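You operate a simulated robot arm through the tools that you are given. There is no shell and no other tool.

You are at the controls of a simulated two-armed robot. One attempt, no reset.

## Task
Stand the brown cup on the small white plate and wash off its milk ring with suds.
Fine: use the yellow cloth and put it back at its spot. Set down upright: brown cup. What is to be rubbed or washed off counts as gone when no trace of it is left.

Only the result counts: the job must be done as asked and must still hold three seconds after the hand-in. Knocking over, shifting, dropping, spilling or breaking anything else fails it. Flat cloth is picked up by pressing the open fingertips on it (5 to 10 N) and closing them slowly along it; thin cloth reads only 2 to 8 mm in the jaws.

## Robot
Two 7-joint arms with four-finger grippers on one trunk that stands fixed in place. Base frame: the origin is at the foot of the trunk, x ahead of it, y to its left, z up. Readings come in mm, rad, newtons and seconds.
The left shoulder is at [40, 181, 1279], the right one opposite. Each reaches about 974 mm from its shoulder. Payload 3.67 kg a hand.
The tool frame of a hand sits at the grasp point between the pads (the TCP): z along the fingers, y along the line on which they close. The tips reach 28 mm beyond it. The gripper opens to 112 mm; its body begins 73 mm behind the TCP.
Orientation is told as [roll, pitch, yaw] about the base's x, y, z axes, in that order, counted from this pose: with the fingers straight down and closing along the base's y, the tool's x points along the base's -x, its y along +y and its z along -z.

## Interface
- The arms move only by the tool nudge_tool. It takes "left_steps", "right_steps" or both (then of equal length, played together; a hand with none holds still); each is text: rows parted by semicolons, each of 7 numbers parted by spaces: the shift along the base's x, y, z in mm, then the turn, a rotation vector about the base's x, y, z in rad, then the gripper command, from -1 (shut) to 1 (fully open), values between in proportion. In form: dx dy dz rx ry rz jaw; .... A call has 1 to 20 rows; each row is the pose to reach, as a shift and turn from the pose commanded when the call began. A row lasts 0.2 s, in which the tool goes at most 50 mm and 0.15 rad; a call with a longer step from one row to the next is refused whole, and so is a gripper value outside its range. A pose out of reach is approached as far as the arm can. The call stops where the force on the tool passes 40 N (or 10 N more than at its start, if that is more) or the arm is blocked; 0.2 s more then pass. The fingers move at their own pace (about 72.4 mm/s each) and stop on an object; they squeeze with about 35 N. The grip force told is the motor's: it shows also when the fingers shut on nothing. Time passes only in rows, and 0.2 s behind the last, so rows that repeat a pose let the fingers close. The reply holds the time, the measured pose of the TCP, the force on the tool along the base axes, the opening and the grip force, in the units named above and with some noise, with the torque about the TCP (base axes, N m) and any sound that the robot's microphone picked up, and new pictures: "show" is both (left out), scene, wrist or none (wrist: the cameras of the hands that moved).
- Cameras (640 x 400 px; columns grow to the right, rows downward): "scene" is now at [96.2, -46.2, 1509]; the picture's right is [-0.53, -0.85, 0.00], its down [-0.47, 0.29, -0.83] and it looks along [0.70, -0.44, -0.56] (base axes); focal length 338 px, centre (320, 200). "left" rides on the left gripper at [60, 18, -104] in its tool frame; the picture's right is [-0.29, 0.96, 0.00], its down [-0.80, -0.24, -0.55] and it looks along [-0.53, -0.16, 0.83] (tool axes); focal length 234 px, centre (320, 200). "right" rides on the right gripper at [60, -18, -104] in its tool frame; the picture's right is [0.29, 0.96, 0.00], its down [-0.80, 0.24, -0.55] and it looks along [-0.53, 0.16, 0.83] (tool axes); focal length 234 px, centre (320, 200). There is no depth. A picture from a camera that has moved, and an enlarged one, comes with that camera's place and axes in the base frame and with its lens.
- raise_lower(by): moves the trunk up (or, below 0, down) by that many mm; the arms and the scene camera ride with it, the base frame stays. It gives what a move gives, with no picture.
- head_to(pan, tilt): turns the head with the scene camera to pan (to the left, within 1.501 rad either way) and tilt (down, from -0.506 to 1.204), counted from straight ahead of the robot. It gives what a move gives, and a new picture of the scene camera.
- zoom(camera, box): a new picture of the part [left, top, right, bottom] of that camera's present view, enlarged. The clock stands still meanwhile.
- close_job(): hands the job in; it is judged then, once.

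Places have to be worked out from the pictures, the camera data and where the tool is seen. Open the grippers and draw the arms clear of the work before you hand the job in, unless the task says otherwise.

The tools are called by a JSON object that holds its "fn" and its "kwargs". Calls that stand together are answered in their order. nudge_tool: Moves the arms, as the interface text tells. Its arguments: {"type":"object","properties":{"left_steps":{"type":"string"},"right_steps":{"type":"string"},"show":{"type":"string","enum":["both","scene","wrist","none"]}},"required":[]} The other tools are called the same way: raise_lower (by) moves the trunk up or down; head_to (pan, tilt) turns the head that bears the scene camera; zoom (camera, box) takes an enlarged picture of a part of a camera's view; close_job () hands the job in.

At the start:

```text
time_s: 0.0
left_position: [570.0, -47.7, 1208.5]
left_tool_rot: [0.001, -0.001, 0.0]
left_ft_force: [-0.3, 0.2, 1.0]
left_wrist_torque: [0.02, -0.02, -0.04]
left_opening: 111.9
left_finger_force: 0.0
right_position: [375.1, -484.8, 1269.4]
right_tool_rot: [0.0, 0.0, 0.0]
right_ft_force: [0.0, -1.0, 0.1]
right_wrist_torque: [0.01, -0.01, -0.03]
right_opening: 112.1
right_finger_force: 0.0
trunk travel left (down, up): [-400.0, 114.0]
head pan, tilt (commanded): [-0.557, 0.592]
```

scene: 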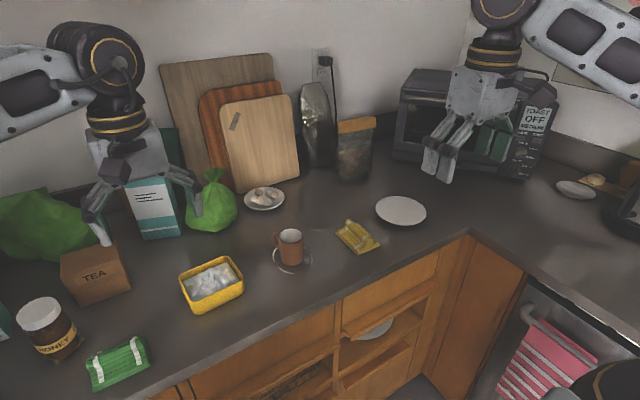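
right: 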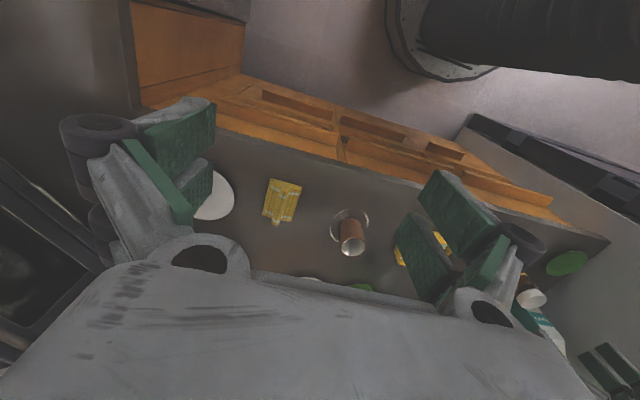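
left: 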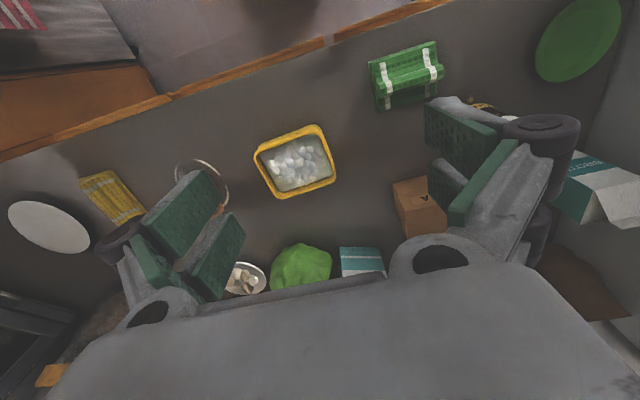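

The scene shows the brown cup near a pale ring, a yellow tub with suds, a yellow cloth, and two white plates. I'll enlarge the work area to see details.

{"fn": "zoom", "kwargs": {"camera": "scene", "box": [160, 160, 460, 320]}}

{"fn": "zoom", "kwargs": {"camera": "scene", "box": [250, 200, 400, 290]}}

{"fn": "zoom", "kwargs": {"camera": "left", "box": [0, 100, 360, 310]}}

{"fn": "zoom", "kwargs": {"camera": "right", "box": [180, 150, 460, 300]}}

```text
2.13 times, centred on (310, 240) of scene
camera zoom: at [96.2, -46.2, 1509.0], right [-0.53, -0.85, 0.0], down [-0.47, 0.29, -0.83], along [0.7, -0.44, -0.56], focal length 721 px, centre (341, 115)
```

zoom: 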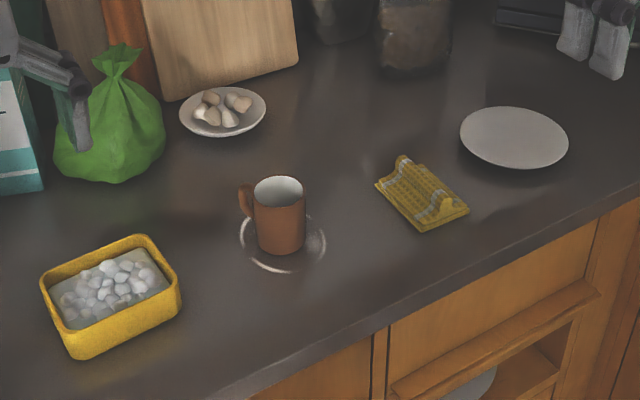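

```text
4.27 times, centred on (325, 245) of scene
camera zoom: at [96.2, -46.2, 1509.0], right [-0.53, -0.85, 0.0], down [-0.47, 0.29, -0.83], along [0.7, -0.44, -0.56], focal length 1443 px, centre (299, 8)
```

zoom: 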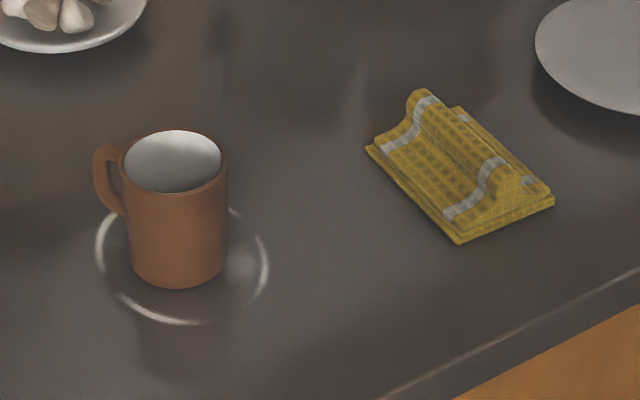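

```text
1.78 times, centred on (180, 205) of left
camera zoom: at [511.1, -29.3, 1312.1], right [0.29, 0.96, 0.0], down [0.8, -0.24, 0.55], along [0.53, -0.16, -0.83], focal length 416 px, centre (569, 191)
```

zoom: 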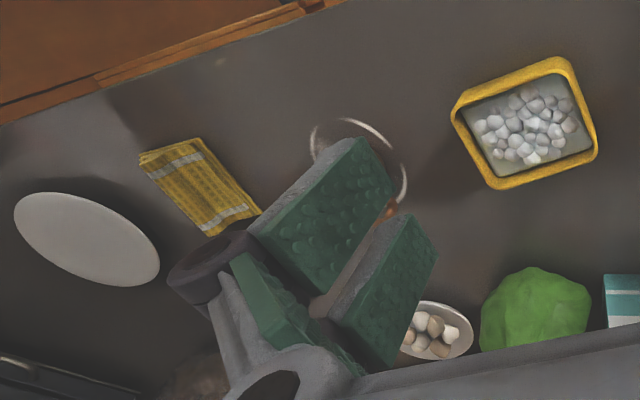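

```text
2.29 times, centred on (320, 225) of right
camera zoom: at [316.1, -503.7, 1372.3], right [-0.29, 0.96, 0.0], down [0.8, 0.24, 0.55], along [0.53, 0.16, -0.83], focal length 535 px, centre (320, 143)
```

zoom: 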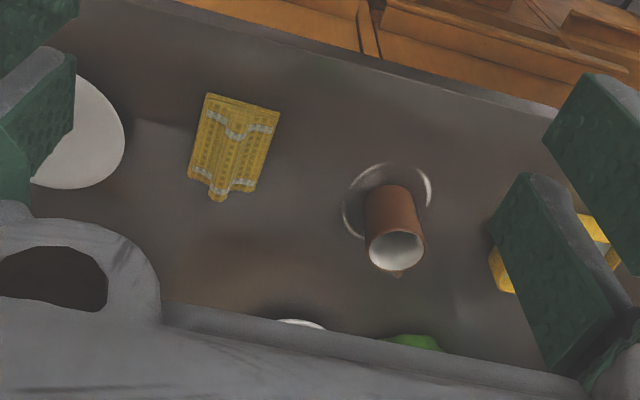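

There may be several plates, so I'll check the other parts of the scene before choosing.

{"fn": "zoom", "kwargs": {"camera": "scene", "box": [480, 140, 640, 260]}}

{"fn": "zoom", "kwargs": {"camera": "scene", "box": [300, 280, 460, 400]}}

{"fn": "zoom", "kwargs": {"camera": "scene", "box": [0, 160, 260, 400]}}

{"fn": "zoom", "kwargs": {"camera": "scene", "box": [340, 160, 460, 260]}}

```text
3.33 times, centred on (560, 200) of scene
camera zoom: at [96.2, -46.2, 1509.0], right [-0.53, -0.85, 0.0], down [-0.47, 0.29, -0.83], along [0.7, -0.44, -0.56], focal length 1127 px, centre (-480, 200)
```

zoom: 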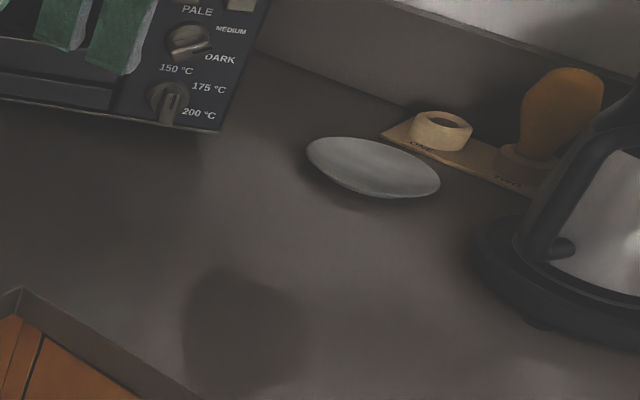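

```text
3.33 times, centred on (380, 340) of scene
camera zoom: at [96.2, -46.2, 1509.0], right [-0.53, -0.85, 0.0], down [-0.47, 0.29, -0.83], along [0.7, -0.44, -0.56], focal length 1127 px, centre (120, -267)
```

zoom: 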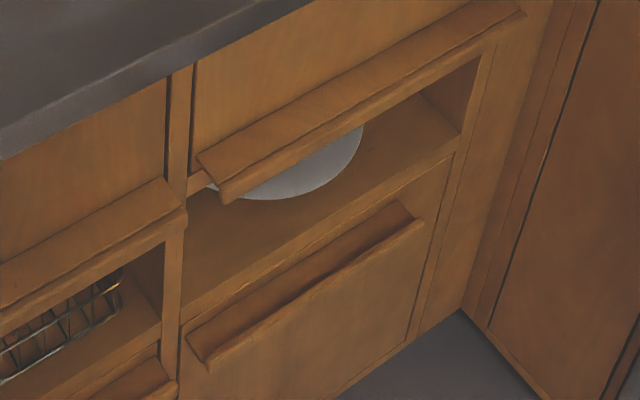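

```text
1.67 times, centred on (130, 280) of scene
camera zoom: at [96.2, -46.2, 1509.0], right [-0.53, -0.85, 0.0], down [-0.47, 0.29, -0.83], along [0.7, -0.44, -0.56], focal length 564 px, centre (637, 67)
```

zoom: 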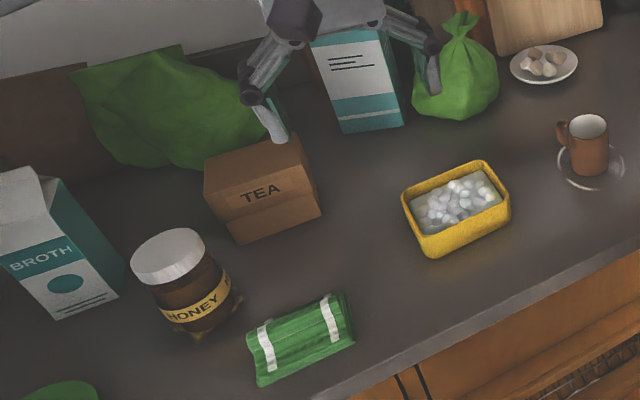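

```text
4.00 times, centred on (400, 210) of scene
camera zoom: at [96.2, -46.2, 1509.0], right [-0.53, -0.85, 0.0], down [-0.47, 0.29, -0.83], along [0.7, -0.44, -0.56], focal length 1352 px, centre (0, 160)
```

zoom: 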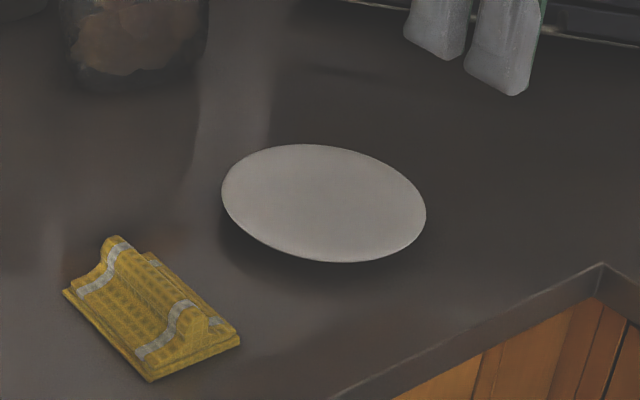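

The counter seems to be at z≈908, the cup at about (666,-317) with its top at ≈984, and the empty white plate at about (663,-684). I'll pan the head to look for any other plates.

{"fn": "head_to", "kwargs": {"pan": 0.3, "tilt": 0.7}}

{"fn": "head_to", "kwargs": {"pan": -1.2, "tilt": 0.6}}

{"fn": "head_to", "kwargs": {"pan": -0.6, "tilt": 0.75}}

```text
time_s: 1.2
left_position: [570.7, -47.7, 1208.4]
left_tool_rot: [0.001, 0.001, 0.0]
left_ft_force: [0.0, 0.4, 0.5]
left_wrist_torque: [0.02, 0.0, 0.0]
left_opening: 111.9
left_finger_force: 0.1
right_position: [375.7, -485.0, 1267.9]
right_tool_rot: [-0.001, 0.001, 0.0]
right_ft_force: [0.3, -0.8, 0.3]
right_wrist_torque: [0.01, 0.0, 0.0]
right_opening: 111.8
right_finger_force: 0.1
trunk travel left (down, up): [-400.0, 114.0]
head pan, tilt (commanded): [0.3, 0.7]
camera scene: at [102.1, 25.6, 1499.5], right [0.29, -0.96, 0.0], down [-0.62, -0.19, -0.76], along [0.73, 0.23, -0.64], focal length 338 px, centre (320, 200)
```

scene: 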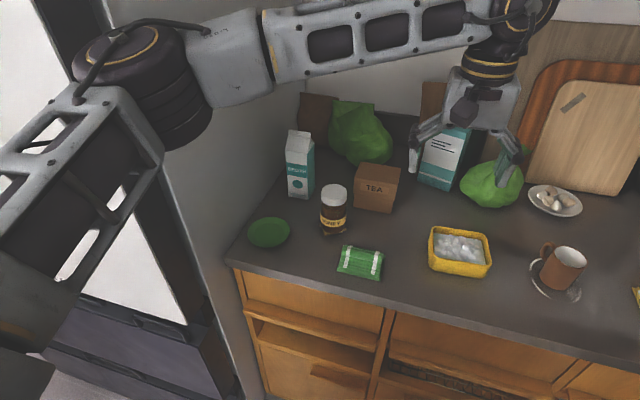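

```text
time_s: 2.8
left_position: [570.3, -47.1, 1209.4]
left_tool_rot: [-0.001, -0.001, 0.002]
left_ft_force: [0.0, 1.0, -0.2]
left_wrist_torque: [0.0, 0.0, -0.01]
left_opening: 111.8
left_finger_force: 0.0
right_position: [375.5, -485.5, 1268.7]
right_tool_rot: [-0.001, 0.0, 0.0]
right_ft_force: [-0.5, 0.4, -0.2]
right_wrist_torque: [0.01, -0.02, 0.03]
right_opening: 112.3
right_finger_force: 0.1
trunk travel left (down, up): [-400.0, 114.0]
head pan, tilt (commanded): [-1.201, 0.6]
camera scene: at [52.9, -81.8, 1508.1], right [-0.93, -0.36, 0.0], down [-0.2, 0.53, -0.82], along [0.3, -0.77, -0.57], focal length 338 px, centre (320, 200)
```

scene: 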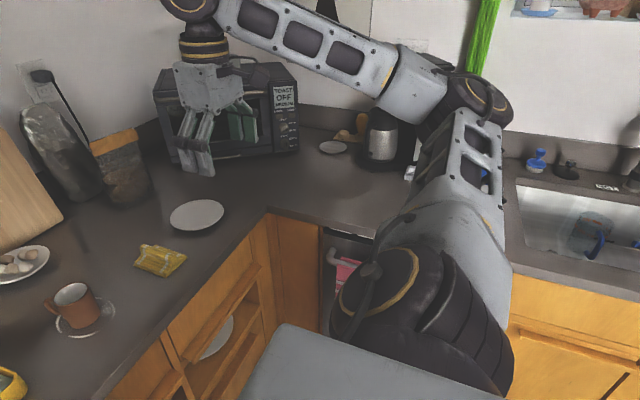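

```text
time_s: 3.8
left_position: [571.4, -47.5, 1208.1]
left_tool_rot: [-0.001, 0.001, -0.002]
left_ft_force: [0.3, 0.6, -0.1]
left_wrist_torque: [-0.02, -0.01, -0.01]
left_opening: 112.0
left_finger_force: 0.2
right_position: [375.7, -483.2, 1268.8]
right_tool_rot: [-0.001, 0.0, 0.0]
right_ft_force: [-0.2, -0.4, 0.4]
right_wrist_torque: [-0.01, 0.01, 0.02]
right_opening: 111.9
right_finger_force: 0.0
trunk travel left (down, up): [-400.0, 114.0]
head pan, tilt (commanded): [-0.6, 0.75]
camera scene: at [89.2, -46.4, 1495.3], right [-0.57, -0.82, 0.0], down [-0.56, 0.39, -0.73], along [0.6, -0.41, -0.68], focal length 338 px, centre (320, 200)
```

scene: 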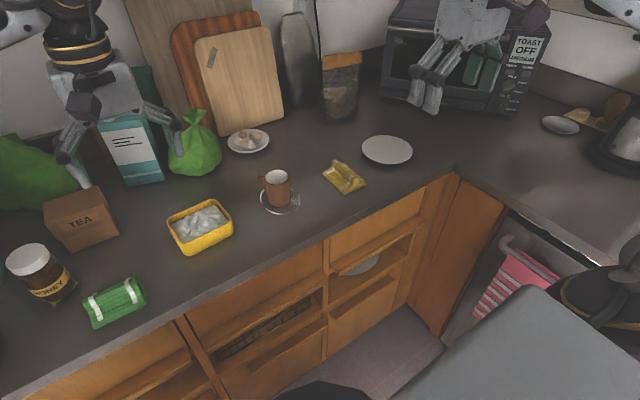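

The reachable, empty white plate beside the cloth is the target; the other pale dish by the oven is out of reach and the garlic plate is occupied. I'll enlarge the wrist views to find the cup's handle direction and the tub rim.

{"fn": "zoom", "kwargs": {"camera": "right", "box": [300, 190, 400, 270]}}

{"fn": "zoom", "kwargs": {"camera": "scene", "box": [230, 150, 330, 230]}}

{"fn": "zoom", "kwargs": {"camera": "scene", "box": [150, 180, 250, 260]}}

{"fn": "zoom", "kwargs": {"camera": "scene", "box": [310, 120, 430, 200]}}

```text
5.00 times, centred on (350, 230) of right
camera zoom: at [316.1, -503.7, 1372.3], right [-0.29, 0.96, 0.0], down [0.8, 0.24, 0.55], along [0.53, 0.16, -0.83], focal length 1171 px, centre (170, 50)
```

zoom: 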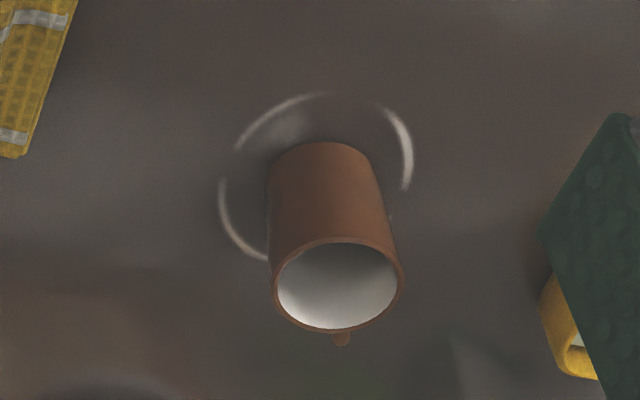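

```text
5.00 times, centred on (280, 190) of scene
camera zoom: at [89.2, -46.4, 1495.3], right [-0.57, -0.82, 0.0], down [-0.56, 0.39, -0.73], along [0.6, -0.41, -0.68], focal length 1691 px, centre (520, 250)
```

zoom: 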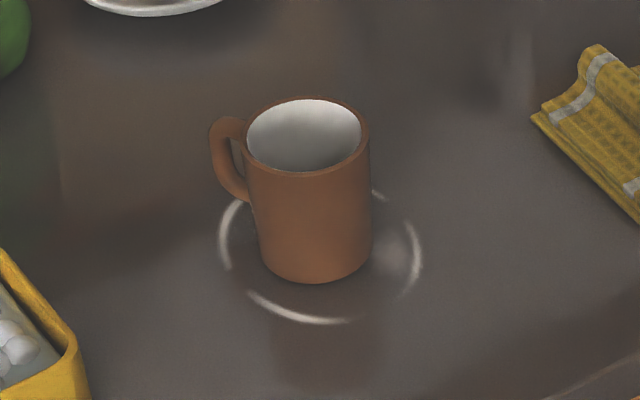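

```text
5.00 times, centred on (200, 220) of scene
camera zoom: at [89.2, -46.4, 1495.3], right [-0.57, -0.82, 0.0], down [-0.56, 0.39, -0.73], along [0.6, -0.41, -0.68], focal length 1691 px, centre (920, 100)
```

zoom: 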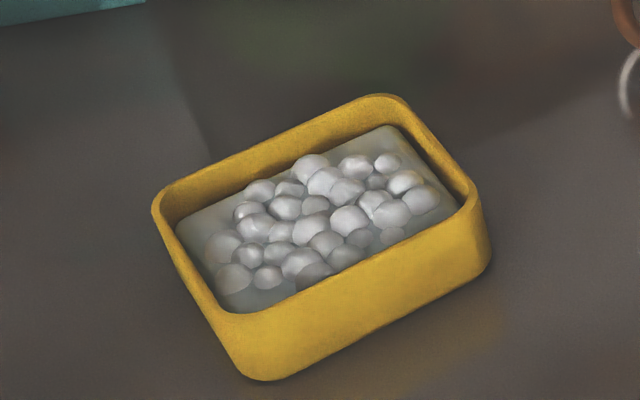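

```text
5.00 times, centred on (370, 160) of scene
camera zoom: at [89.2, -46.4, 1495.3], right [-0.57, -0.82, 0.0], down [-0.56, 0.39, -0.73], along [0.6, -0.41, -0.68], focal length 1691 px, centre (70, 400)
```

zoom: 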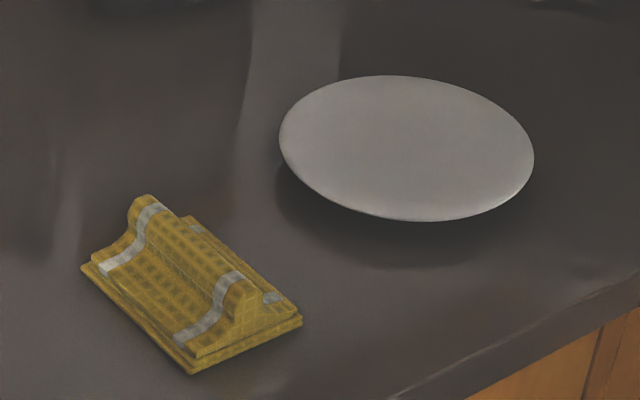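

The handle points about 25° from +x, so I'll close the right hand across it (yaw ≈ +0.44) from above. First I bring the right hand over the cup at z≈1110 and pull the left hand out of the way.

{"fn": "nudge_tool", "kwargs": {"right_steps": "36 21 -20 0 0 0.055 1; 73 42 -40 0 0 0.11 1; 109 63 -60 0 0 0.165 1; 145 84 -80 0 0 0.22 1; 182 105 -100 0 0 0.275 1; 218 126 -120 0 0 0.33 1; 255 147 -140 0 0 0.385 1; 291 168 -158 0 0 0.44 1; 291 168 -158 0 0 0.44 1", "left_steps": "-15 29 5 0 0 0 1; -30 58 10 0 0 0 1; -45 87 15 0 0 0 1; -60 116 20 0 0 0 1; -75 145 25 0 0 0 1; -90 174 30 0 0 0 1; -105 203 35 0 0 0 1; -120 232 40 0 0 0 1; -120 232 40 0 0 0 1", "show": "both"}}

```text
time_s: 4.9
left_position: [479.1, -22.1, 1234.3]
left_tool_rot: [0.046, -0.002, -0.044]
left_ft_force: [-7.6, -4.8, -4.1]
left_wrist_torque: [0.37, -0.73, 0.02]
left_opening: 111.9
left_finger_force: 0.1
right_position: [526.5, -433.8, 1422.0]
right_tool_rot: [0.078, -0.544, 0.195]
right_ft_force: [0.5, 6.5, 1.3]
right_wrist_torque: [-0.41, 0.16, -0.26]
right_opening: 111.4
right_finger_force: 0.0
trunk travel left (down, up): [-400.0, 114.0]
head pan, tilt (commanded): [-0.6, 0.75]
stopped in row 5 (left hand): the arm was blocked; the commanded pose is now the measured one
camera scene: at [139.9, -294.5, 1495.4], right [-0.74, -0.67, -0.11], down [-0.45, 0.6, -0.67], along [0.51, -0.44, -0.74], focal length 338 px, centre (320, 200)
camera right: at [430.3, -480.3, 1478.5], right [-0.47, 0.88, -0.08], down [0.34, 0.27, 0.9], along [0.82, 0.39, -0.43], focal length 234 px, centre (320, 200)
camera left: at [420.6, -6.3, 1338.6], right [0.33, 0.94, 0.04], down [0.79, -0.3, 0.54], along [0.53, -0.14, -0.84], focal length 234 px, centre (320, 200)
```

scene: 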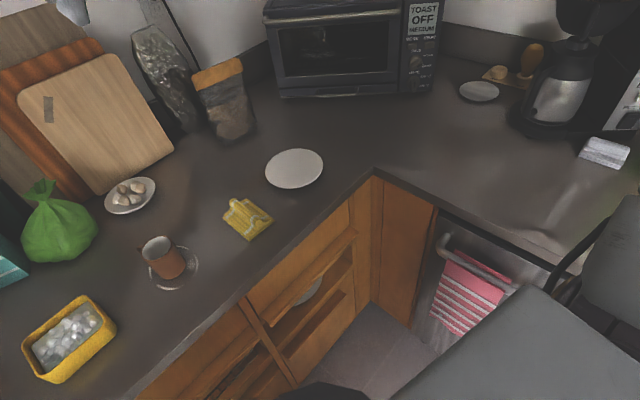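
right: 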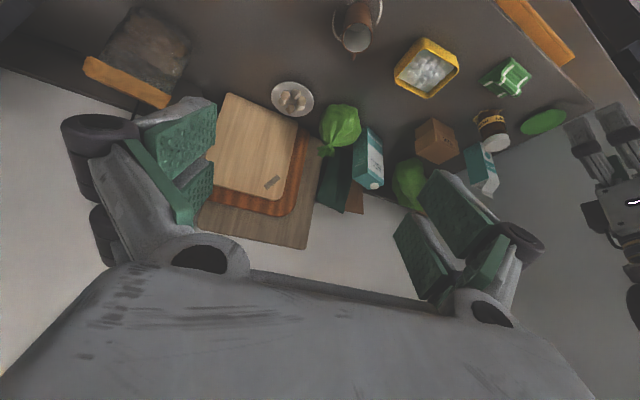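
left: 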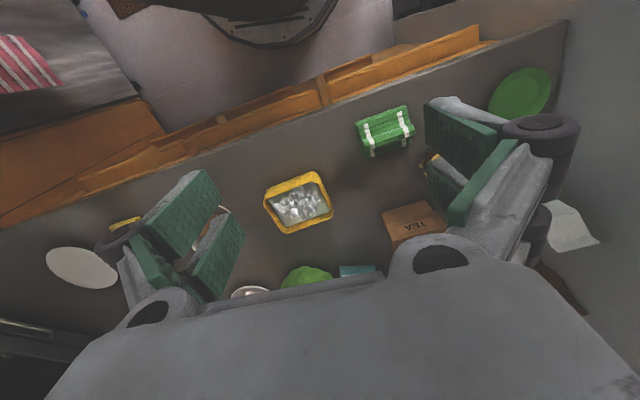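

That went wrong: the left arm was reported blocked, the right hand rose instead of descending, and the scene camera itself shifted. I'll hold still with a no-motion row to see whether the state is stable.

{"fn": "nudge_tool", "kwargs": {"right_steps": "0 0 0 0 0 0 1", "left_steps": "0 0 0 0 0 0 1", "show": "both"}}

```text
time_s: 5.2
left_position: [529.5, 90.6, 1293.4]
left_tool_rot: [-0.076, 0.079, -0.294]
left_ft_force: [-2.5, -5.0, 0.4]
left_wrist_torque: [0.55, -0.25, -0.01]
left_opening: 112.0
left_finger_force: 0.0
right_position: [509.8, -355.2, 1548.1]
right_tool_rot: [0.601, -0.821, -0.29]
right_ft_force: [19.8, -14.3, 57.5]
right_wrist_torque: [0.0, 4.04, 2.93]
right_opening: 111.9
right_finger_force: 0.1
trunk travel left (down, up): [-400.0, 114.0]
head pan, tilt (commanded): [-0.6, 0.75]
stopped in row 1 (left hand): the arm was blocked; the commanded pose is now the measured one
camera scene: at [176.6, -292.6, 1498.4], right [-0.9, -0.42, -0.08], down [-0.25, 0.67, -0.69], along [0.34, -0.61, -0.71], focal length 338 px, centre (320, 200)
camera right: at [397.0, -398.7, 1556.3], right [-0.34, 0.93, 0.16], down [0.07, -0.14, 0.99], along [0.94, 0.35, -0.02], focal length 234 px, centre (320, 200)
camera left: at [488.8, 131.1, 1399.3], right [0.55, 0.83, -0.1], down [0.75, -0.43, 0.51], along [0.38, -0.35, -0.86], focal length 234 px, centre (320, 200)
```

scene: 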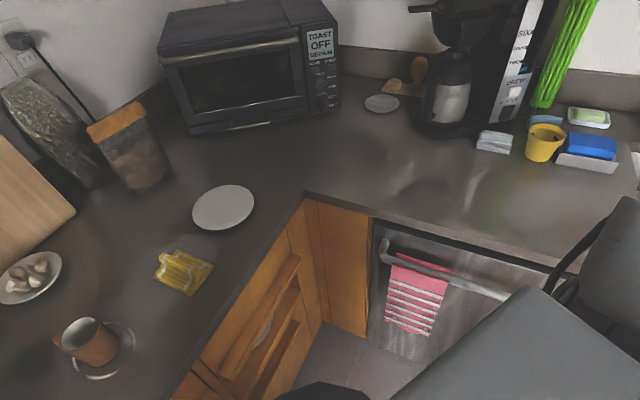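
right: 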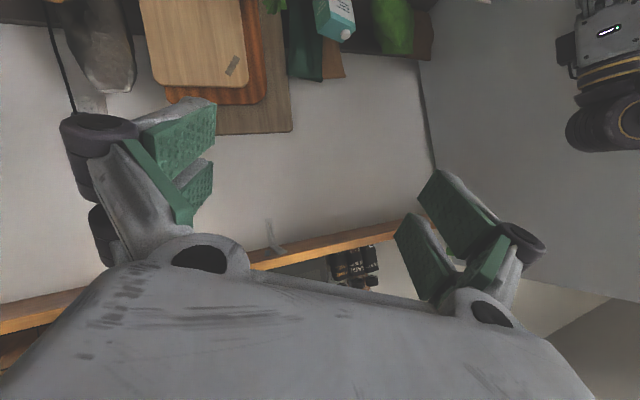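
left: 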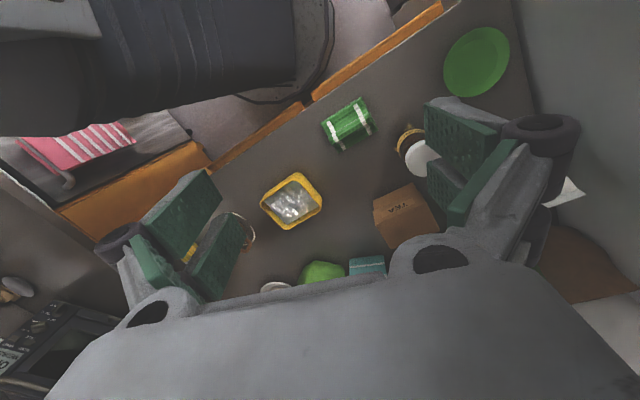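

The trunk itself appears to be still swinging (camera pose keeps changing) and the right hand feels about 57 N. I'll wait again with a single holding row for readings only.

{"fn": "nudge_tool", "kwargs": {"right_steps": "0 0 0 0 0 0 1", "show": "both"}}

```text
time_s: 5.6
left_position: [538.2, 47.4, 1328.4]
left_tool_rot: [-0.317, 0.007, 0.205]
left_ft_force: [2.5, -3.9, 2.6]
left_wrist_torque: [0.46, 0.17, 0.01]
left_opening: 111.3
left_finger_force: 0.0
right_position: [288.1, -49.3, 1548.5]
right_tool_rot: [0.448, -1.074, 0.397]
right_ft_force: [-60.6, 26.5, -0.2]
right_wrist_torque: [-0.94, -2.47, -5.06]
right_opening: 112.3
right_finger_force: 0.6
trunk travel left (down, up): [-400.0, 114.0]
head pan, tilt (commanded): [-0.6, 0.75]
stopped in row 1 (left hand): the arm was blocked; the commanded pose is now the measured one
camera scene: at [267.6, -310.5, 1494.8], right [-0.96, -0.29, -0.01], down [-0.19, 0.67, -0.72], along [0.22, -0.69, -0.7], focal length 338 px, centre (320, 200)
camera right: at [216.0, -145.6, 1536.9], right [-0.8, 0.6, -0.06], down [-0.13, -0.08, 0.99], along [0.59, 0.79, 0.14], focal length 234 px, centre (320, 200)
```

scene: 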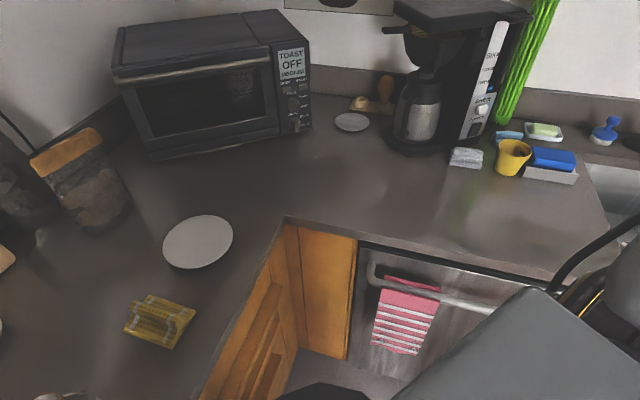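
right: 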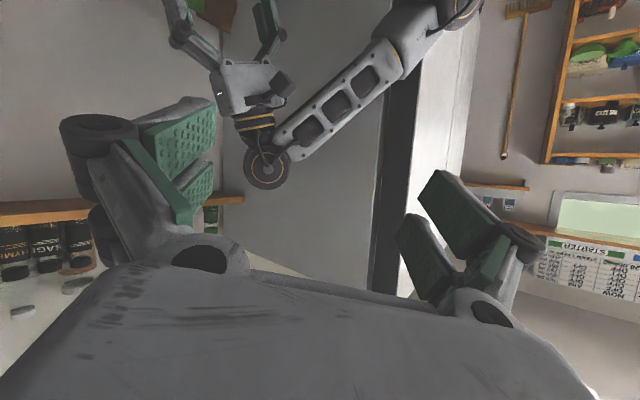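

Everything is still moving, so I'll let time pass without arm commands, by re-commanding the head pose, and see whether it settles.

{"fn": "head_to", "kwargs": {"pan": -0.6, "tilt": 0.75}}

```text
time_s: 6.2
left_position: [188.0, 514.7, 1257.4]
left_tool_rot: [-0.146, 0.181, 0.516]
left_ft_force: [-14.2, 55.0, 29.4]
left_wrist_torque: [-4.76, -1.72, 1.03]
left_opening: 112.4
left_finger_force: 0.0
right_position: [188.6, 64.8, 1558.9]
right_tool_rot: [0.438, -1.158, 0.587]
right_ft_force: [-69.8, 35.5, 7.1]
right_wrist_torque: [-1.17, -4.51, -5.58]
right_opening: 111.6
right_finger_force: 0.1
trunk travel left (down, up): [-400.0, 114.0]
head pan, tilt (commanded): [-0.6, 0.75]
camera scene: at [130.2, -132.4, 1496.4], right [-0.61, -0.79, -0.03], down [-0.52, 0.43, -0.73], along [0.59, -0.44, -0.68], focal length 338 px, centre (320, 200)
```

scene: 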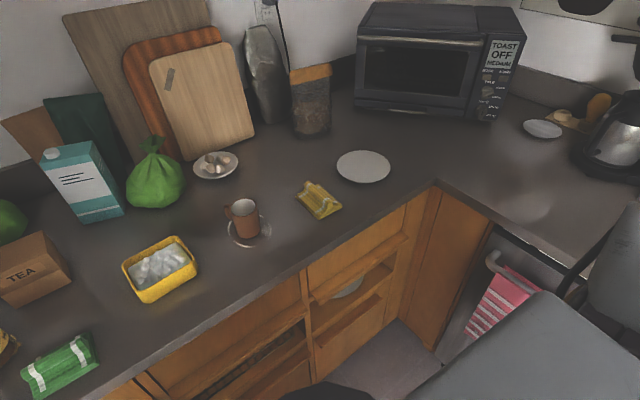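

The trunk is swinging back and the counter objects still look undisturbed. I'll keep waiting with the head command.

{"fn": "head_to", "kwargs": {"pan": -0.6, "tilt": 0.75}}

{"fn": "head_to", "kwargs": {"pan": -0.6, "tilt": 0.75}}

```text
time_s: 6.8
left_position: [184.6, 409.4, 1252.4]
left_tool_rot: [-0.125, 0.14, 0.302]
left_ft_force: [0.8, -0.9, 0.1]
left_wrist_torque: [0.08, 0.08, -0.03]
left_opening: 111.9
left_finger_force: 0.0
right_position: [333.4, 67.5, 1477.3]
right_tool_rot: [0.268, -0.671, 0.57]
right_ft_force: [8.3, -5.9, -4.6]
right_wrist_torque: [0.61, 0.27, 0.46]
right_opening: 111.5
right_finger_force: 0.1
trunk travel left (down, up): [-400.0, 114.0]
head pan, tilt (commanded): [-0.6, 0.75]
camera scene: at [81.9, -59.0, 1494.9], right [-0.56, -0.83, -0.01], down [-0.56, 0.39, -0.73], along [0.61, -0.41, -0.68], focal length 338 px, centre (320, 200)
```

scene: 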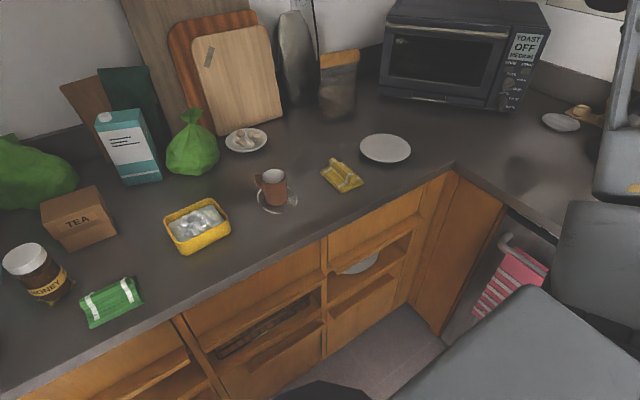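

```text
time_s: 7.4
left_position: [192.0, 418.4, 1248.2]
left_tool_rot: [-0.132, 0.145, 0.293]
left_ft_force: [3.6, -4.0, -0.2]
left_wrist_torque: [0.29, 0.18, -0.12]
left_opening: 111.9
left_finger_force: 0.0
right_position: [349.6, 67.1, 1465.1]
right_tool_rot: [0.218, -0.651, 0.544]
right_ft_force: [44.1, -46.0, -13.7]
right_wrist_torque: [2.61, 1.6, 2.41]
right_opening: 110.5
right_finger_force: 0.0
trunk travel left (down, up): [-400.0, 114.0]
head pan, tilt (commanded): [-0.6, 0.75]
camera scene: at [89.4, -51.4, 1495.0], right [-0.57, -0.82, 0.0], down [-0.56, 0.39, -0.73], along [0.6, -0.41, -0.68], focal length 338 px, centre (320, 200)
```

scene: 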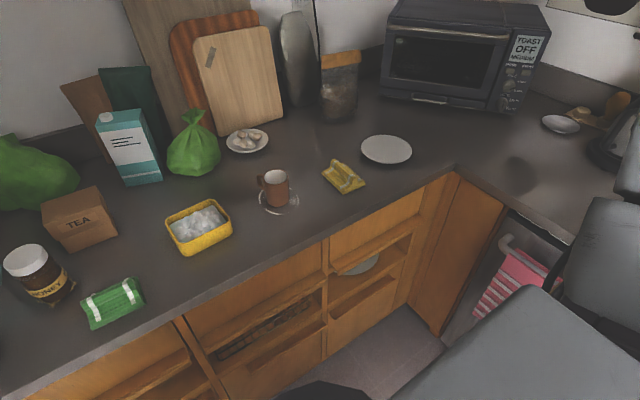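

The trunk has come back to its home pose and the counter is unchanged. I'll turn the head to see how both arms now lie before moving them slowly.

{"fn": "head_to", "kwargs": {"pan": 0.3, "tilt": 0.1}}

{"fn": "head_to", "kwargs": {"pan": 1.1, "tilt": 0.5}}

{"fn": "head_to", "kwargs": {"pan": -1.2, "tilt": 0.5}}

```text
time_s: 8.6
left_position: [189.6, 422.2, 1248.5]
left_tool_rot: [-0.135, 0.145, 0.297]
left_ft_force: [-0.3, 0.4, 0.2]
left_wrist_torque: [0.01, -0.02, 0.01]
left_opening: 112.1
left_finger_force: 0.0
right_position: [331.1, 84.4, 1474.0]
right_tool_rot: [0.246, -0.662, 0.587]
right_ft_force: [-0.5, 0.7, 0.1]
right_wrist_torque: [0.02, 0.03, 0.02]
right_opening: 111.8
right_finger_force: 0.0
trunk travel left (down, up): [-400.0, 114.0]
head pan, tilt (commanded): [0.3, 0.099]
camera scene: at [107.0, 27.7, 1554.4], right [0.29, -0.96, 0.0], down [-0.09, -0.03, -1.0], along [0.95, 0.29, -0.1], focal length 338 px, centre (320, 200)
```

scene: 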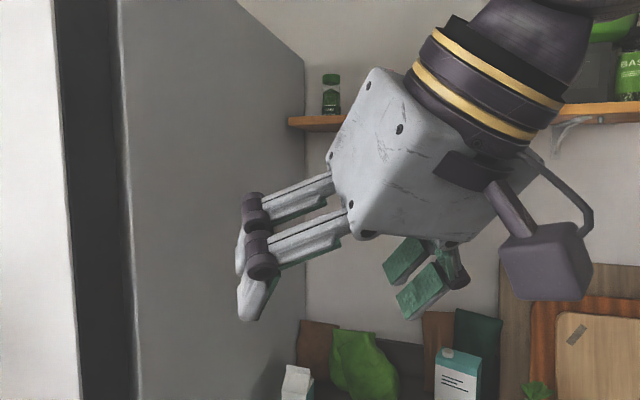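

```text
time_s: 9.7
left_position: [188.8, 424.2, 1247.2]
left_tool_rot: [-0.135, 0.145, 0.297]
left_ft_force: [0.3, -0.4, 0.3]
left_wrist_torque: [0.02, 0.02, 0.03]
left_opening: 112.1
left_finger_force: 0.1
right_position: [333.4, 84.7, 1474.2]
right_tool_rot: [0.246, -0.661, 0.584]
right_ft_force: [0.0, 0.1, -0.1]
right_wrist_torque: [0.04, 0.02, -0.01]
right_opening: 112.3
right_finger_force: 0.0
trunk travel left (down, up): [-400.0, 114.0]
head pan, tilt (commanded): [1.1, 0.499]
camera scene: at [61.8, 81.9, 1517.3], right [0.89, -0.46, 0.0], down [-0.22, -0.43, -0.88], along [0.4, 0.78, -0.48], focal length 338 px, centre (320, 200)
```

scene: 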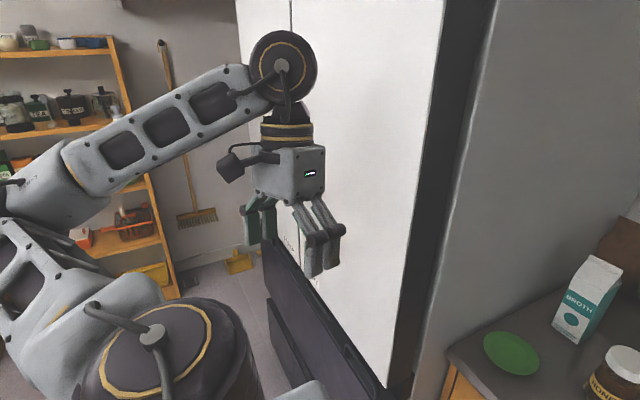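

```text
time_s: 11.8
left_position: [190.1, 424.2, 1247.1]
left_tool_rot: [-0.135, 0.148, 0.298]
left_ft_force: [0.8, -0.6, 0.0]
left_wrist_torque: [0.0, -0.04, 0.02]
left_opening: 111.9
left_finger_force: 0.1
right_position: [332.9, 85.4, 1474.4]
right_tool_rot: [0.247, -0.66, 0.584]
right_ft_force: [-0.3, 0.2, 0.0]
right_wrist_torque: [0.0, -0.01, 0.0]
right_opening: 112.1
right_finger_force: 0.1
trunk travel left (down, up): [-400.0, 114.0]
head pan, tilt (commanded): [-1.201, 0.499]
camera scene: at [53.6, -83.9, 1517.3], right [-0.93, -0.36, 0.0], down [-0.17, 0.45, -0.88], along [0.32, -0.82, -0.48], focal length 338 px, centre (320, 200)
```

scene: 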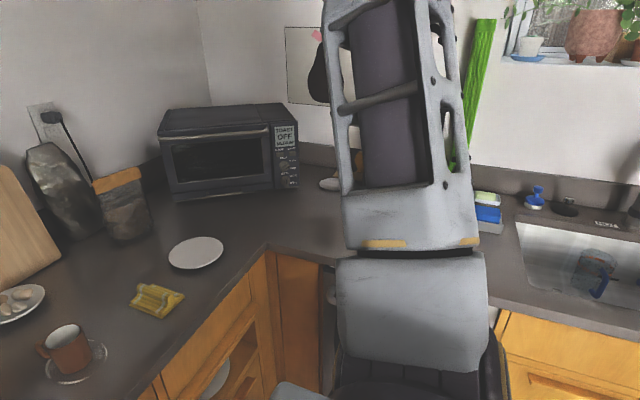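

Everything has settled: left hand parked at (190,424,1247) clear of the work, right hand at (333,85,1474) tilted. I suspect the left elbow hit the tall cabinet, so the left arm stays put; I bring the right hand back slowly toward its old pose.

{"fn": "nudge_tool", "kwargs": {"right_steps": "10 -25 -5 -0.024 0.033 -0.037 1; 20 -50 -10 -0.049 0.066 -0.074 1; 30 -75 -15 -0.073 0.098 -0.111 1; 40 -100 -22 -0.098 0.131 -0.148 1; 50 -130 -30 -0.122 0.164 -0.184 1; 60 -160 -38 -0.146 0.197 -0.221 1", "show": "scene"}}

```text
time_s: 13.2
left_position: [190.1, 424.1, 1245.7]
left_tool_rot: [-0.135, 0.146, 0.298]
left_ft_force: [0.5, -0.5, 0.0]
left_wrist_torque: [0.01, -0.02, 0.0]
left_opening: 112.1
left_finger_force: 0.0
right_position: [394.3, -78.8, 1436.0]
right_tool_rot: [0.203, -0.416, 0.386]
right_ft_force: [0.0, -1.2, -0.4]
right_wrist_torque: [-0.04, 0.01, 0.01]
right_opening: 112.1
right_finger_force: 0.1
trunk travel left (down, up): [-400.0, 114.0]
head pan, tilt (commanded): [-1.201, 0.499]
camera scene: at [53.7, -84.9, 1517.2], right [-0.93, -0.36, 0.0], down [-0.17, 0.45, -0.88], along [0.32, -0.82, -0.48], focal length 338 px, centre (320, 200)
```

scene: 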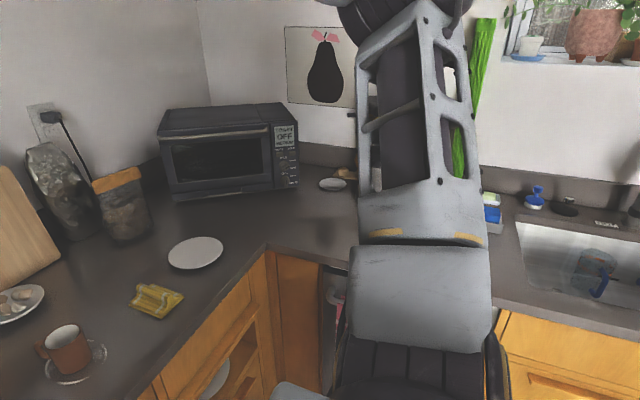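

The right arm follows properly now. I continue toward (450,-330,1270) with the fingers straight down.

{"fn": "nudge_tool", "kwargs": {"right_steps": "6 -28 -18 -0.031 0.042 -0.047 1; 12 -56 -36 -0.062 0.083 -0.093 1; 18 -84 -54 -0.093 0.125 -0.14 1; 25 -112 -73 -0.124 0.166 -0.187 1; 31 -140 -92 -0.154 0.208 -0.233 1; 37 -168 -110 -0.185 0.249 -0.28 1; 43 -196 -129 -0.216 0.291 -0.327 1; 50 -224 -147 -0.247 0.332 -0.373 1; 56 -251 -166 -0.278 0.374 -0.42 1; 56 -251 -166 -0.278 0.374 -0.42 1", "show": "both"}}

```text
time_s: 15.4
left_position: [190.5, 423.3, 1246.2]
left_tool_rot: [-0.135, 0.147, 0.295]
left_ft_force: [0.6, 0.5, 0.0]
left_wrist_torque: [-0.02, 0.02, 0.02]
left_opening: 112.1
left_finger_force: 0.1
right_position: [450.9, -325.3, 1271.0]
right_tool_rot: [-0.002, 0.001, 0.001]
right_ft_force: [-0.2, 0.3, 0.2]
right_wrist_torque: [0.01, -0.02, 0.0]
right_opening: 111.8
right_finger_force: 0.1
trunk travel left (down, up): [-400.0, 114.0]
head pan, tilt (commanded): [-1.201, 0.499]
camera scene: at [53.2, -83.6, 1517.3], right [-0.93, -0.36, 0.0], down [-0.17, 0.45, -0.88], along [0.32, -0.82, -0.48], focal length 338 px, centre (320, 200)
camera right: at [391.6, -342.6, 1374.2], right [-0.29, 0.96, 0.0], down [0.8, 0.24, 0.55], along [0.53, 0.16, -0.83], focal length 234 px, centre (320, 200)
```

scene: 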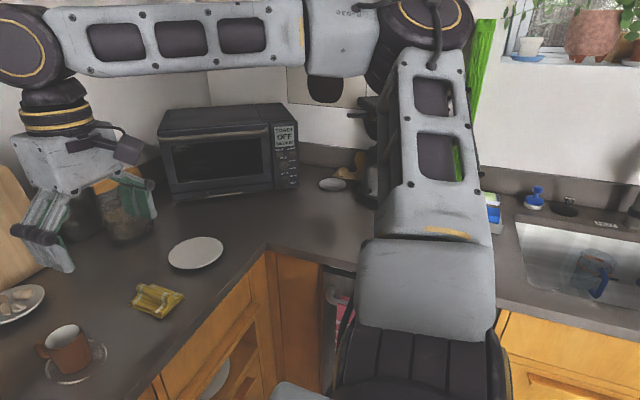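
right: 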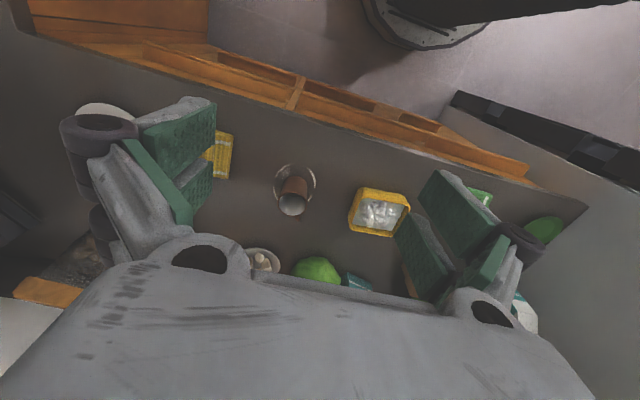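

The right hand is recovered at (451,-325,1271) with fingers down. I'll turn the head back to the work and enlarge the wrist view to re-measure cup, ring and cloth.

{"fn": "head_to", "kwargs": {"pan": -0.6, "tilt": 0.75}}

{"fn": "zoom", "kwargs": {"camera": "right", "box": [240, 140, 360, 230]}}

{"fn": "zoom", "kwargs": {"camera": "right", "box": [320, 160, 440, 250]}}

```text
time_s: 16.4
left_position: [191.2, 423.3, 1247.6]
left_tool_rot: [-0.136, 0.148, 0.297]
left_ft_force: [-0.1, 0.4, 0.1]
left_wrist_torque: [0.01, -0.01, -0.01]
left_opening: 111.8
left_finger_force: 0.0
right_position: [450.7, -324.0, 1271.0]
right_tool_rot: [0.0, 0.002, 0.003]
right_ft_force: [-0.1, 0.3, 0.4]
right_wrist_torque: [0.01, 0.02, 0.01]
right_opening: 112.0
right_finger_force: 0.0
trunk travel left (down, up): [-400.0, 114.0]
head pan, tilt (commanded): [-0.6, 0.75]
camera scene: at [89.1, -46.2, 1495.3], right [-0.57, -0.82, 0.0], down [-0.56, 0.39, -0.73], along [0.6, -0.41, -0.68], focal length 338 px, centre (320, 200)
```

scene: 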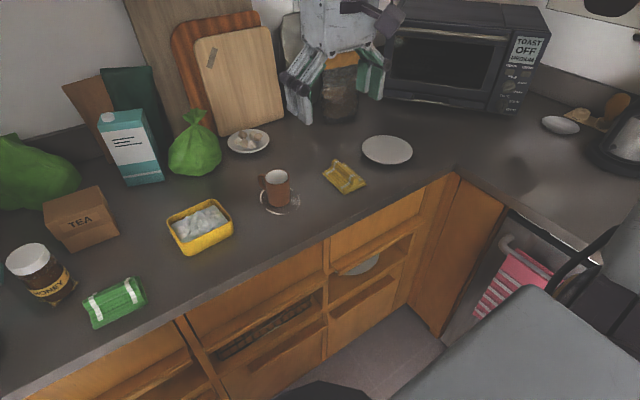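

```text
4.44 times, centred on (300, 185) of right
camera zoom: at [391.8, -342.8, 1374.1], right [-0.29, 0.96, 0.0], down [0.8, 0.24, 0.55], along [0.53, 0.16, -0.83], focal length 1041 px, centre (409, 267)
```

zoom: 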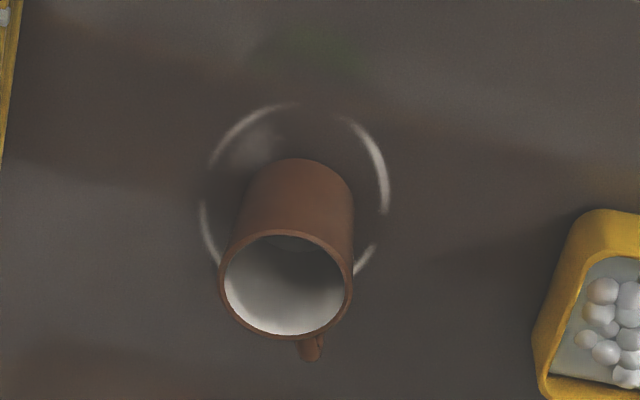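

```text
4.44 times, centred on (380, 205) of right
camera zoom: at [391.8, -342.8, 1374.1], right [-0.29, 0.96, 0.0], down [0.8, 0.24, 0.55], along [0.53, 0.16, -0.83], focal length 1041 px, centre (53, 178)
```

zoom: 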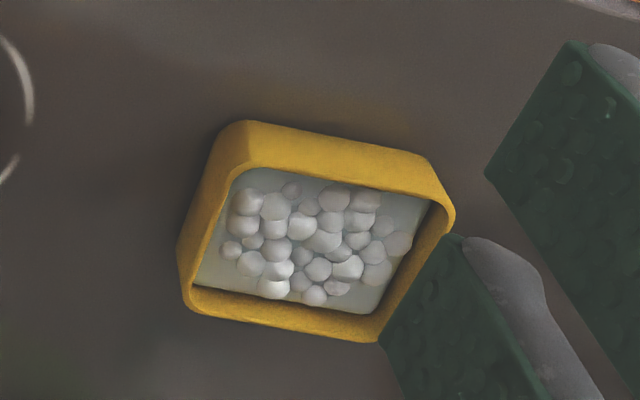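

The cup axis reads (666.5,-318.5) with top at ≈984 and its handle at 25°. I move the open right hand above the cup, yawed 0.44, to z≈1070.

{"fn": "nudge_tool", "kwargs": {"right_steps": "27 1 -25 0 0 0.055 1; 54 2 -50 0 0 0.11 1; 81 3 -75 0 0 0.165 1; 108 4 -100 0 0 0.22 1; 135 5 -125 0 0 0.275 1; 162 5 -150 0 0 0.33 1; 189 5 -175 0 0 0.385 1; 216 5 -200 0 0 0.44 1; 216 5 -200 0 0 0.44 1", "show": "both"}}

```text
time_s: 18.4
left_position: [191.1, 423.7, 1246.9]
left_tool_rot: [-0.135, 0.145, 0.297]
left_ft_force: [0.0, 0.1, 0.0]
left_wrist_torque: [0.01, 0.01, -0.03]
left_opening: 112.2
left_finger_force: 0.1
right_position: [663.7, -322.0, 1069.8]
right_tool_rot: [0.0, -0.001, 0.442]
right_ft_force: [-0.7, -0.5, 0.0]
right_wrist_torque: [-0.02, 0.0, 0.01]
right_opening: 112.1
right_finger_force: 0.0
trunk travel left (down, up): [-400.0, 114.0]
head pan, tilt (commanded): [-0.6, 0.75]
camera scene: at [88.1, -46.2, 1495.4], right [-0.57, -0.82, 0.0], down [-0.56, 0.39, -0.73], along [0.6, -0.41, -0.68], focal length 338 px, centre (320, 200)
camera right: at [617.8, -364.6, 1173.6], right [-0.67, 0.74, 0.0], down [0.62, 0.56, 0.55], along [0.41, 0.37, -0.83], focal length 234 px, centre (320, 200)
```

scene: 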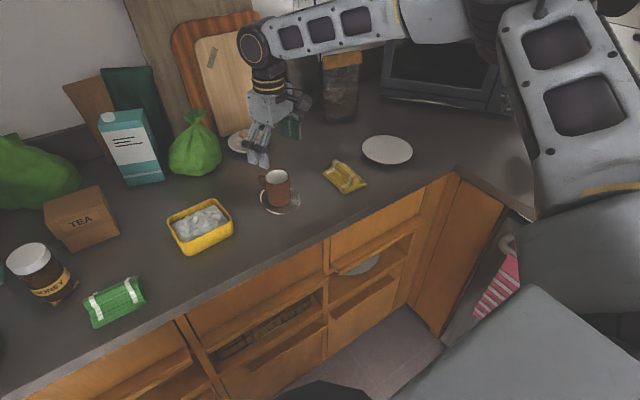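
right: 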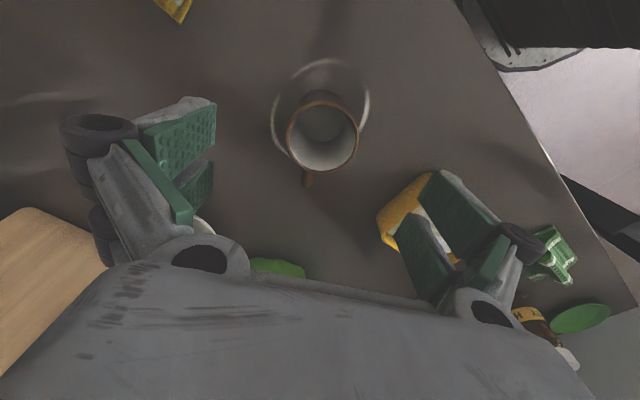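

The cup rim appears within 3 mm of the tool axis. I descend straight to TCP z≈960 (tips ≈932) with the jaws open.

{"fn": "nudge_tool", "kwargs": {"right_steps": "0 0 -20 0 0 0 1; -1 -1 -40 0 0 0 1; -1 -1 -60 0 0 0 1; -1 -1 -80 0 0 0 1; -1 -1 -95 0 0 0 1; -1 -1 -110 0 0 0 1; -1 -1 -110 0 0 0 1", "show": "both"}}

```text
time_s: 20.0
left_position: [190.1, 424.8, 1247.0]
left_tool_rot: [-0.136, 0.148, 0.296]
left_ft_force: [0.2, 0.0, 0.4]
left_wrist_torque: [0.01, -0.02, 0.03]
left_opening: 111.8
left_finger_force: 0.1
right_position: [662.9, -324.4, 959.8]
right_tool_rot: [0.0, -0.001, 0.442]
right_ft_force: [0.3, 0.1, -0.3]
right_wrist_torque: [0.0, 0.02, -0.02]
right_opening: 111.8
right_finger_force: 0.1
trunk travel left (down, up): [-400.0, 114.0]
head pan, tilt (commanded): [-0.6, 0.75]
camera scene: at [89.1, -46.3, 1495.3], right [-0.57, -0.82, 0.0], down [-0.56, 0.39, -0.73], along [0.6, -0.41, -0.68], focal length 338 px, centre (320, 200)
camera right: at [616.5, -366.5, 1063.8], right [-0.67, 0.74, 0.0], down [0.62, 0.56, 0.55], along [0.41, 0.37, -0.83], focal length 234 px, centre (320, 200)
```

scene: 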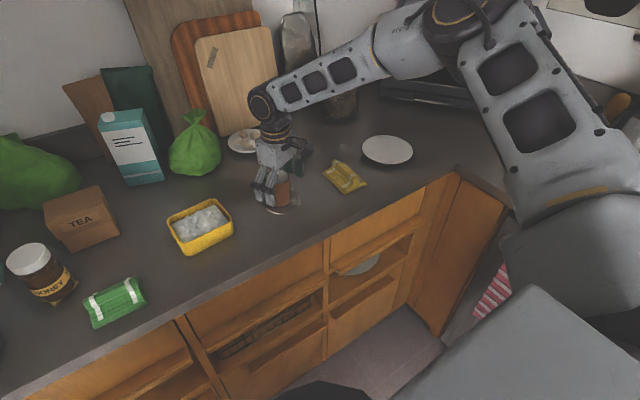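
right: 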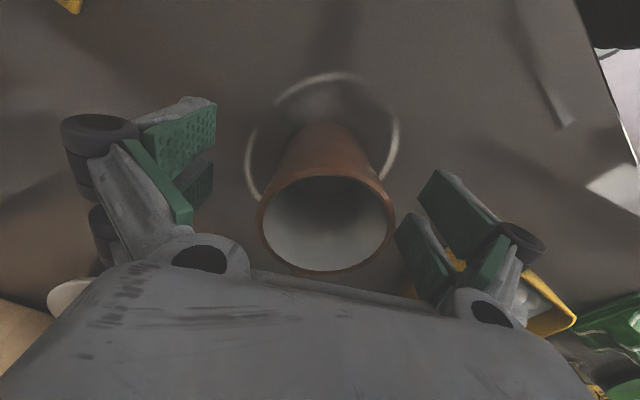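

The cup sits about 4 mm toward +y of the tool centre, so I shift 3 mm and close gently on it.

{"fn": "nudge_tool", "kwargs": {"right_steps": "-1 3 0 0 0 0 0.8; -1 3 0 0 0 0 0.5; -1 3 0 0 0 0 0.3; -1 3 0 0 0 0 0.15; -1 3 0 0 0 0 0; -1 3 0 0 0 0 -0.2; -1 3 0 0 0 0 -0.3; -1 3 0 0 0 0 -0.3", "show": "both"}}

```text
time_s: 21.8
left_position: [191.4, 425.1, 1246.6]
left_tool_rot: [-0.134, 0.149, 0.296]
left_ft_force: [-0.3, -0.1, -0.2]
left_wrist_torque: [-0.02, 0.03, 0.03]
left_opening: 112.0
left_finger_force: 0.0
right_position: [662.2, -321.1, 962.1]
right_tool_rot: [0.0, 0.0, 0.442]
right_ft_force: [-0.3, 0.2, 0.2]
right_wrist_torque: [0.05, 0.04, 0.0]
right_opening: 51.1
right_finger_force: 34.8
trunk travel left (down, up): [-400.0, 114.0]
head pan, tilt (commanded): [-0.6, 0.75]
camera scene: at [89.1, -46.0, 1495.3], right [-0.57, -0.82, 0.0], down [-0.56, 0.39, -0.73], along [0.6, -0.41, -0.68], focal length 338 px, centre (320, 200)
camera right: at [615.8, -362.5, 1064.6], right [-0.67, 0.74, 0.0], down [0.62, 0.56, 0.56], along [0.41, 0.37, -0.83], focal length 234 px, centre (320, 200)
```

scene: 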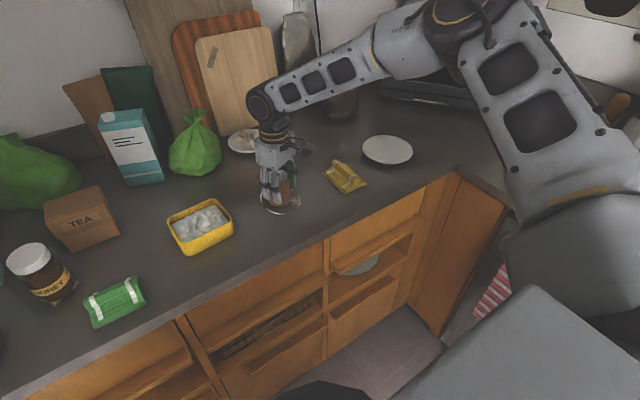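
right: 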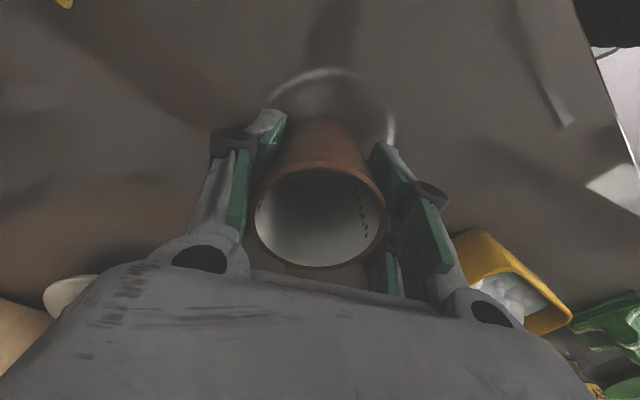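

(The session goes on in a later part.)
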